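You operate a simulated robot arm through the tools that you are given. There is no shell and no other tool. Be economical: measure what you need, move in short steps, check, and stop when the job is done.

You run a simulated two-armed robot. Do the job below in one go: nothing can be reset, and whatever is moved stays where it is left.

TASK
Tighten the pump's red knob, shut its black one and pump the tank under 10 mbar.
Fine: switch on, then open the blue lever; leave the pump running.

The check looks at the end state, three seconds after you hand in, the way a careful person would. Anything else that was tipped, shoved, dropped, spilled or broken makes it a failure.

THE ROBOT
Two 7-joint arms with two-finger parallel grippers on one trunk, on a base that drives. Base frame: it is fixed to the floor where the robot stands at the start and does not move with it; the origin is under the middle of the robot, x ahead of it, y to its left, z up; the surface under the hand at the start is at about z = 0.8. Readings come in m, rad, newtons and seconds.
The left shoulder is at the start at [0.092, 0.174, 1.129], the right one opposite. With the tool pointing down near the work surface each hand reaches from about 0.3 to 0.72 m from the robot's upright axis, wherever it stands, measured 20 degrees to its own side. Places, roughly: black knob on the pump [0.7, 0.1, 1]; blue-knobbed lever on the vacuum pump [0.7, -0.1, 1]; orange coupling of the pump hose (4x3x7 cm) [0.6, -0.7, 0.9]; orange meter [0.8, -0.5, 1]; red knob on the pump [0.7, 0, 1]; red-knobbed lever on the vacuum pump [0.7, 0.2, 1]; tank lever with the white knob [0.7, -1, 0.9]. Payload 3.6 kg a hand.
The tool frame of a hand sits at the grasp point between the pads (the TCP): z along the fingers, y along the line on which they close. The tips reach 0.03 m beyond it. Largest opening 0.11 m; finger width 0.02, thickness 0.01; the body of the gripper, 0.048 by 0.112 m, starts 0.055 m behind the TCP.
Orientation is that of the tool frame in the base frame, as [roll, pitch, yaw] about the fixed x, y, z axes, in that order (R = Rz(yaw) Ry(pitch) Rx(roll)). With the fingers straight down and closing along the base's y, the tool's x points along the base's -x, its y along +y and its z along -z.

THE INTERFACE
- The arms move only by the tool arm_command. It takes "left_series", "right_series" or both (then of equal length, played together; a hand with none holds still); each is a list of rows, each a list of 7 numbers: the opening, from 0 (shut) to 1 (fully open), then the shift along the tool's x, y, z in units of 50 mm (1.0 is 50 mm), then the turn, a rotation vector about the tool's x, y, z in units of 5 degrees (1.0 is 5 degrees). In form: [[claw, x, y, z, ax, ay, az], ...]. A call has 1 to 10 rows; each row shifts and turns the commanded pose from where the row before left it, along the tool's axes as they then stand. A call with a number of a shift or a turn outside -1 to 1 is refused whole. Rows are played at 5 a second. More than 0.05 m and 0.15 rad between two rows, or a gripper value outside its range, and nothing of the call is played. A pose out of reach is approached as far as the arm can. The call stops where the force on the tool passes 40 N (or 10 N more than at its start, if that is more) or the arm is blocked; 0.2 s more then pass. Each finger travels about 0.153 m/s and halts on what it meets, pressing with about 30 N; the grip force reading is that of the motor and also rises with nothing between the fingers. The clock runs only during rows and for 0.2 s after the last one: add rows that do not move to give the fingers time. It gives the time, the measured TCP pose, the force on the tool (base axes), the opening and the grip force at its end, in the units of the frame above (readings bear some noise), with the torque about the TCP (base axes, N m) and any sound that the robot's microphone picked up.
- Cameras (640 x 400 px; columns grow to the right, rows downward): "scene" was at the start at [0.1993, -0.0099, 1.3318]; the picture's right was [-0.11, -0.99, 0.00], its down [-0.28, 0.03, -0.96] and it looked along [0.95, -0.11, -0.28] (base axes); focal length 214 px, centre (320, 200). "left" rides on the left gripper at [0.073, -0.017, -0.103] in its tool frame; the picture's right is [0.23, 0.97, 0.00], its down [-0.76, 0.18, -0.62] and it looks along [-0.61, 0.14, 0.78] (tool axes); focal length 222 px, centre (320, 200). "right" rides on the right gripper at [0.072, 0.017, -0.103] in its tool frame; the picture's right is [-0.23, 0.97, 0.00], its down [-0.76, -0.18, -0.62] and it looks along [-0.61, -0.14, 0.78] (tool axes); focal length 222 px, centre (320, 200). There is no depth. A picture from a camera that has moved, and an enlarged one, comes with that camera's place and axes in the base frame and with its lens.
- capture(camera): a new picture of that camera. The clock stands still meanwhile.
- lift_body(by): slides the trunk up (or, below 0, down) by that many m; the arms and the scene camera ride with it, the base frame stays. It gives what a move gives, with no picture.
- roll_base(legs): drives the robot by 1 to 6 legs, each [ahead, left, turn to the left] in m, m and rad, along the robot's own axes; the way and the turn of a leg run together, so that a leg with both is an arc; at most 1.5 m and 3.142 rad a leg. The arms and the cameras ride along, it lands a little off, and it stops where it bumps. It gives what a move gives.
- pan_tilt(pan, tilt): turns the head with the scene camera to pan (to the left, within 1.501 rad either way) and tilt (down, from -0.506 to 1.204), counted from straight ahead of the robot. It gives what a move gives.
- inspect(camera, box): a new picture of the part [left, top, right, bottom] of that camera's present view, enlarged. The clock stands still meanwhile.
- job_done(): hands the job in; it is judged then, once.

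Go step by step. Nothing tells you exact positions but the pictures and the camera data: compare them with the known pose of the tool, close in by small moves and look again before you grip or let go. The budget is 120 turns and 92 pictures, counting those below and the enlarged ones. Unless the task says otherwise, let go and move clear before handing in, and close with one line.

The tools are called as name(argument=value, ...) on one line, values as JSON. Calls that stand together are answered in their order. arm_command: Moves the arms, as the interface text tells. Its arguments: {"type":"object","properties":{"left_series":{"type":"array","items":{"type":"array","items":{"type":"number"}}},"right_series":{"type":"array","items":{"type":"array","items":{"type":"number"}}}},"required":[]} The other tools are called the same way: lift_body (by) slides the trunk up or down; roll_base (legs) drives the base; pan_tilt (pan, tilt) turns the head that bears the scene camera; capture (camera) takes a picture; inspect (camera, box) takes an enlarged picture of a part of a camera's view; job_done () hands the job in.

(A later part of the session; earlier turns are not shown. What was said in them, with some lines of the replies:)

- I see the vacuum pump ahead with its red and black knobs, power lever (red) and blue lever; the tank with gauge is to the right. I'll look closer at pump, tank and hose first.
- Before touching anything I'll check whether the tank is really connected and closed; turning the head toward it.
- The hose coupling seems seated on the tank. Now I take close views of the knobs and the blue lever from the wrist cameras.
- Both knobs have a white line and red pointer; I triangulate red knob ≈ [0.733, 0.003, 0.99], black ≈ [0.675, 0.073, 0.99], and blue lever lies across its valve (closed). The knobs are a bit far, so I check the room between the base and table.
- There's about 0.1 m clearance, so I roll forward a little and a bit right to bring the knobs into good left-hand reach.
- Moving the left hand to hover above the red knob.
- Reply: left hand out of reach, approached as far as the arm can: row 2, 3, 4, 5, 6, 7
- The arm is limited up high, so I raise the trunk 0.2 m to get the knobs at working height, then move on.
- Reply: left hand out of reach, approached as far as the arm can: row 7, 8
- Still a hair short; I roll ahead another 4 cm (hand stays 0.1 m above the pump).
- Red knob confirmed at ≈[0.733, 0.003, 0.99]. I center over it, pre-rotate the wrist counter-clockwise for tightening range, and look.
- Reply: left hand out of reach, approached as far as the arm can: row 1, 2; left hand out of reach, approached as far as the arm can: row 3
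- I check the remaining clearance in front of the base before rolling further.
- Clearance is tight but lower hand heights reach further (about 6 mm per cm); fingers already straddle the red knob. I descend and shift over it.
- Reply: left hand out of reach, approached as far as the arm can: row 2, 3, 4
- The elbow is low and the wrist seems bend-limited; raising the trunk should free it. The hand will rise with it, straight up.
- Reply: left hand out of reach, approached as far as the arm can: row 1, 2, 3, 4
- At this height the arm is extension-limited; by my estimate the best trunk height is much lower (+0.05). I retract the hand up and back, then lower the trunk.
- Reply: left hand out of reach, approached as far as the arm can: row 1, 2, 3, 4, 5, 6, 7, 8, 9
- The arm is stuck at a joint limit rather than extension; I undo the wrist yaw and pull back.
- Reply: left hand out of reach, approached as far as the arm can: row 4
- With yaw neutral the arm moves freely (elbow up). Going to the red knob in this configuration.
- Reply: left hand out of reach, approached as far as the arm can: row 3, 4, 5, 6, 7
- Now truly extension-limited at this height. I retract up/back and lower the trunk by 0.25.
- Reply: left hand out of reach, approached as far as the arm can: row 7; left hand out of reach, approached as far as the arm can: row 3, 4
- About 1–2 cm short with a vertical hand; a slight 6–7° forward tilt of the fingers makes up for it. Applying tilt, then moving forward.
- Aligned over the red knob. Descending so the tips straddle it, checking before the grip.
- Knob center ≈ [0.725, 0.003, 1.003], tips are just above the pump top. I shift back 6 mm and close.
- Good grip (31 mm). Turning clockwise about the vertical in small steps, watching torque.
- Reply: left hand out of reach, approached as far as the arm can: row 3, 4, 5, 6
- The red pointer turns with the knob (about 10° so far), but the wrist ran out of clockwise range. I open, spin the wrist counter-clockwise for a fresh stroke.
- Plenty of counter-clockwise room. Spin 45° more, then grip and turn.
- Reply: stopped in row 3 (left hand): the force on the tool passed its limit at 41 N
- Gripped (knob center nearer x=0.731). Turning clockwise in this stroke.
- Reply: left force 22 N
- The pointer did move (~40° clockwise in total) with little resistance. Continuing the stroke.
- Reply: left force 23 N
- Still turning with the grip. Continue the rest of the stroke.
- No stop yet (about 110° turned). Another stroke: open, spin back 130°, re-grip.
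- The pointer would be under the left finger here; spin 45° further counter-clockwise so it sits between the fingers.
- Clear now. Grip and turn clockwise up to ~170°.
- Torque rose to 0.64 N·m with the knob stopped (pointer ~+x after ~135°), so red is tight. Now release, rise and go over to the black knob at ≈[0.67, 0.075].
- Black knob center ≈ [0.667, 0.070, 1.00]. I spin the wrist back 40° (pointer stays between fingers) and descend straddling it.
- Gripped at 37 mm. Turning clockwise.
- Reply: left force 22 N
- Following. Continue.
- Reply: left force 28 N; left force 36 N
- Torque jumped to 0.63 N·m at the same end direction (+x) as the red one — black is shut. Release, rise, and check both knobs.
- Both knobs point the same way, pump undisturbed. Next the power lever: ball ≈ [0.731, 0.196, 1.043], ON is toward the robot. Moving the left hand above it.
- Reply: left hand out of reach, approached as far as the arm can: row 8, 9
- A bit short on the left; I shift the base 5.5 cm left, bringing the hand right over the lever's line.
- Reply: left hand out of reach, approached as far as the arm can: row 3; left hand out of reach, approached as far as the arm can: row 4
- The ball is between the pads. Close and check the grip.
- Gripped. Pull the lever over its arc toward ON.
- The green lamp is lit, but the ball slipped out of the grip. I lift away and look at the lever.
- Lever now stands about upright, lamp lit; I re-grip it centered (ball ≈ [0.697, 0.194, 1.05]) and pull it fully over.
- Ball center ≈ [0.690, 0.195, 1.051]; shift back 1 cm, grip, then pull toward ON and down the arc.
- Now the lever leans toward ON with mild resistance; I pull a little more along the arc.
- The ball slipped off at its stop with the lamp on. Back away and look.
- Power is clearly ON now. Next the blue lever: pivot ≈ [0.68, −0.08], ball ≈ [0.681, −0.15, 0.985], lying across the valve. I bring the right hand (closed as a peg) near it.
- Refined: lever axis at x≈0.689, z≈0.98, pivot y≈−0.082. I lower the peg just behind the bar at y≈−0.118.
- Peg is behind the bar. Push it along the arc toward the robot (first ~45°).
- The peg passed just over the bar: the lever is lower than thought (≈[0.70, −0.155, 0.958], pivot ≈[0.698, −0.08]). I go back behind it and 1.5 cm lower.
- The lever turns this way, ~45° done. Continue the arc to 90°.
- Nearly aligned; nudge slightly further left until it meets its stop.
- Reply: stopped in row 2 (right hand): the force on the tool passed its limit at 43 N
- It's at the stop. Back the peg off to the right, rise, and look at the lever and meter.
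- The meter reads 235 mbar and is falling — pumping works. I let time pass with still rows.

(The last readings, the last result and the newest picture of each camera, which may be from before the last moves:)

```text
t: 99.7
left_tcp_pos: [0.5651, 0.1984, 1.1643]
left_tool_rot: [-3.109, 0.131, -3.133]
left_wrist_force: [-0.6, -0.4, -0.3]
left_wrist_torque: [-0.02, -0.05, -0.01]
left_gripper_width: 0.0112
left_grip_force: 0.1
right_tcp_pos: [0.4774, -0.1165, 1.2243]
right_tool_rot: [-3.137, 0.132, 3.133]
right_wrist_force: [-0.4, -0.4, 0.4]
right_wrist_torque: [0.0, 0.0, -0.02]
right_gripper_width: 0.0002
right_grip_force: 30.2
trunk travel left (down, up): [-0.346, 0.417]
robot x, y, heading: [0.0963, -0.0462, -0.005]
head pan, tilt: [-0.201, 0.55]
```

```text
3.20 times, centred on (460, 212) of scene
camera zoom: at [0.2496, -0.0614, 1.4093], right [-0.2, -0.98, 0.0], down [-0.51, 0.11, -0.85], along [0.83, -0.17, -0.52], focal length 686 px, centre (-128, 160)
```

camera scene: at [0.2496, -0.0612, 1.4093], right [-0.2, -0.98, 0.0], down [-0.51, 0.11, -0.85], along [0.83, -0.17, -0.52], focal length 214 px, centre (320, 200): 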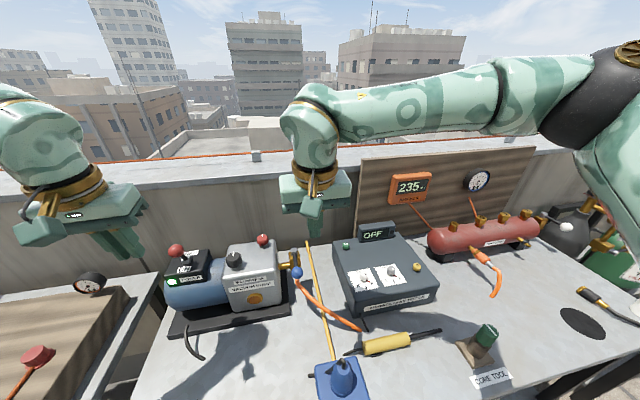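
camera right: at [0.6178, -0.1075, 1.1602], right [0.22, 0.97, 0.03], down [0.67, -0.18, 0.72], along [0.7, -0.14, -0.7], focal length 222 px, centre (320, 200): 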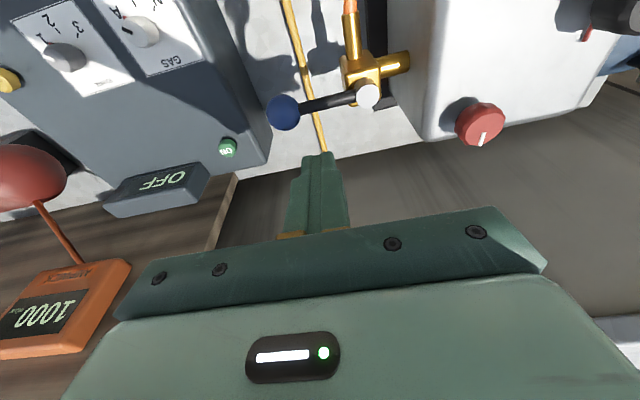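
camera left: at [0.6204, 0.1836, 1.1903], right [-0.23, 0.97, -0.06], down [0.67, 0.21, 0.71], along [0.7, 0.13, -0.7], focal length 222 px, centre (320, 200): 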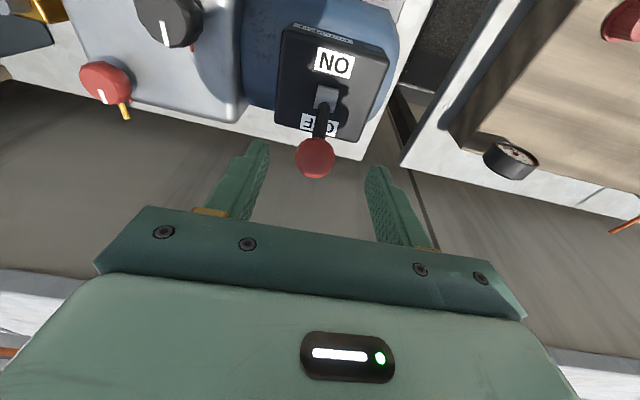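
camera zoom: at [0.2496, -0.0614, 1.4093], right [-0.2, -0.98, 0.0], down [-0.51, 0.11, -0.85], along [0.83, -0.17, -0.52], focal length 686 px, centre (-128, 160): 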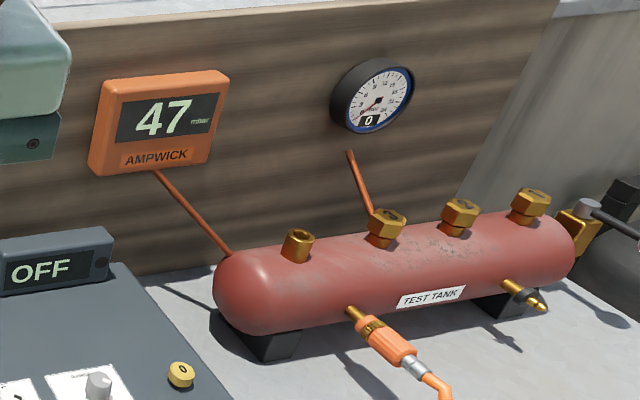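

47 mbar and falling; wait some more.

arm_command(right_series=[[0, 0, 0, 0, 0, 0, 0], [0, 0, 0, 0, 0, 0, 0], [0, 0, 0, 0, 0, 0, 0], [0, 0, 0, 0, 0, 0, 0], [0, 0, 0, 0, 0, 0, 0], [0, 0, 0, 0, 0, 0, 0], [0, 0, 0, 0, 0, 0, 0], [0, 0, 0, 0, 0, 0, 0], [0, 0, 0, 0, 0, 0, 0], [0, 0, 0, 0, 0, 0, 0]])

arm_command(right_series=[[0, 0, 0, 0, 0, 0, 0], [0, 0, 0, 0, 0, 0, 0], [0, 0, 0, 0, 0, 0, 0], [0, 0, 0, 0, 0, 0, 0], [0, 0, 0, 0, 0, 0, 0], [0, 0, 0, 0, 0, 0, 0], [0, 0, 0, 0, 0, 0, 0], [0, 0, 0, 0, 0, 0, 0], [0, 0, 0, 0, 0, 0, 0], [0, 0, 0, 0, 0, 0, 0]])

arm_command(right_series=[[0, 0, 0, 0, 0, 0, 0], [0, 0, 0, 0, 0, 0, 0], [0, 0, 0, 0, 0, 0, 0], [0, 0, 0, 0, 0, 0, 0], [0, 0, 0, 0, 0, 0, 0], [0, 0, 0, 0, 0, 0, 0], [0, 0, 0, 0, 0, 0, 0], [0, 0, 0, 0, 0, 0, 0], [0, 0, 0, 0, 0, 0, 0], [0, 0, 0, 0, 0, 0, 0]])

arm_command(right_series=[[0, 0, 0, 0, 0, 0, 0], [0, 0, 0, 0, 0, 0, 0], [0, 0, 0, 0, 0, 0, 0], [0, 0, 0, 0, 0, 0, 0], [0, 0, 0, 0, 0, 0, 0], [0, 0, 0, 0, 0, 0, 0], [0, 0, 0, 0, 0, 0, 0], [0, 0, 0, 0, 0, 0, 0], [0, 0, 0, 0, 0, 0, 0], [0, 0, 0, 0, 0, 0, 0]])

inspect(camera="scene", box=[160, 160, 440, 335])

```text
t: 101.9
left_tcp_pos: [0.5651, 0.198, 1.1657]
left_tool_rot: [-3.109, 0.132, -3.134]
left_wrist_force: [1.4, 0.1, 0.6]
left_wrist_torque: [0.05, 0.02, 0.0]
left_gripper_width: 0.011
left_grip_force: 0.2
right_tcp_pos: [0.4766, -0.1166, 1.2242]
right_tool_rot: [-3.137, 0.131, 3.132]
right_wrist_force: [0.4, 0.0, 0.3]
right_wrist_torque: [-0.02, -0.01, -0.01]
right_gripper_width: 0.0001
right_grip_force: 29.8
trunk travel left (down, up): [-0.346, 0.417]
robot x, y, heading: [0.0983, -0.0446, -0.006]
head pan, tilt: [-0.201, 0.55]
```

```text
t: 104.1
left_tcp_pos: [0.5651, 0.1981, 1.1646]
left_tool_rot: [-3.108, 0.132, -3.133]
left_wrist_force: [0.5, 0.0, -0.3]
left_wrist_torque: [0.03, 0.02, 0.02]
left_gripper_width: 0.0111
left_grip_force: 0.0
right_tcp_pos: [0.4761, -0.1167, 1.225]
right_tool_rot: [-3.136, 0.131, 3.134]
right_wrist_force: [0.2, -0.1, 0.7]
right_wrist_torque: [-0.02, 0.03, -0.06]
right_gripper_width: 0.0
right_grip_force: 30.1
trunk travel left (down, up): [-0.346, 0.417]
robot x, y, heading: [0.0981, -0.0426, -0.011]
head pan, tilt: [-0.201, 0.55]
```

```text
t: 106.3
left_tcp_pos: [0.5649, 0.1989, 1.1648]
left_tool_rot: [-3.108, 0.129, -3.132]
left_wrist_force: [0.2, 0.3, -0.5]
left_wrist_torque: [-0.03, -0.02, -0.01]
left_gripper_width: 0.0108
left_grip_force: 0.0
right_tcp_pos: [0.4769, -0.1171, 1.2249]
right_tool_rot: [-3.136, 0.131, 3.133]
right_wrist_force: [0.2, -0.4, -0.2]
right_wrist_torque: [0.05, -0.01, 0.02]
right_gripper_width: 0.0
right_grip_force: 29.7
trunk travel left (down, up): [-0.346, 0.417]
robot x, y, heading: [0.0974, -0.0479, -0.007]
head pan, tilt: [-0.201, 0.55]
```

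```text
t: 108.5
left_tcp_pos: [0.5659, 0.1991, 1.1654]
left_tool_rot: [-3.107, 0.132, -3.133]
left_wrist_force: [0.5, -0.3, 0.3]
left_wrist_torque: [-0.04, 0.03, 0.03]
left_gripper_width: 0.0112
left_grip_force: 0.0
right_tcp_pos: [0.4761, -0.1171, 1.225]
right_tool_rot: [-3.136, 0.131, 3.134]
right_wrist_force: [0.3, 0.9, 0.8]
right_wrist_torque: [0.0, 0.0, 0.01]
right_gripper_width: 0.0001
right_grip_force: 29.8
trunk travel left (down, up): [-0.346, 0.417]
robot x, y, heading: [0.0928, -0.0471, -0.003]
head pan, tilt: [-0.201, 0.55]
```

```text
2.29 times, centred on (300, 248) of scene
camera zoom: at [0.2496, -0.0614, 1.4093], right [-0.2, -0.98, 0.0], down [-0.51, 0.11, -0.85], along [0.83, -0.17, -0.52], focal length 490 px, centre (366, 91)
```

zoom: 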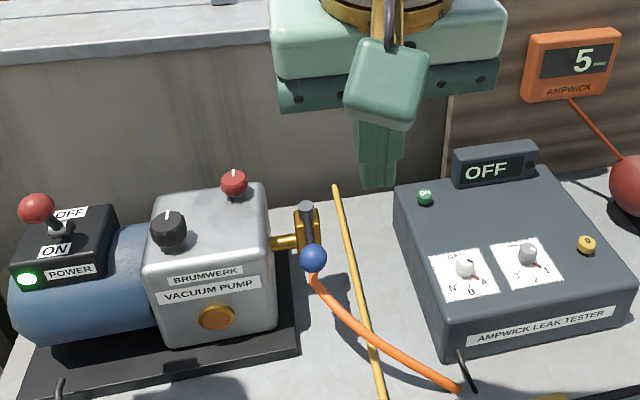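

The meter reads 5 mbar. The pump lamp is on, the blue lever is in line with its valve, both knobs are closed and the hands are clear, so I'm handing in.

job_done()

```text
The job is handed in.
```

I tightened the red knob, shut the black one, switched the pump on and then opened the blue lever; the tank was at 5 mbar when I handed in, with the pump still running.
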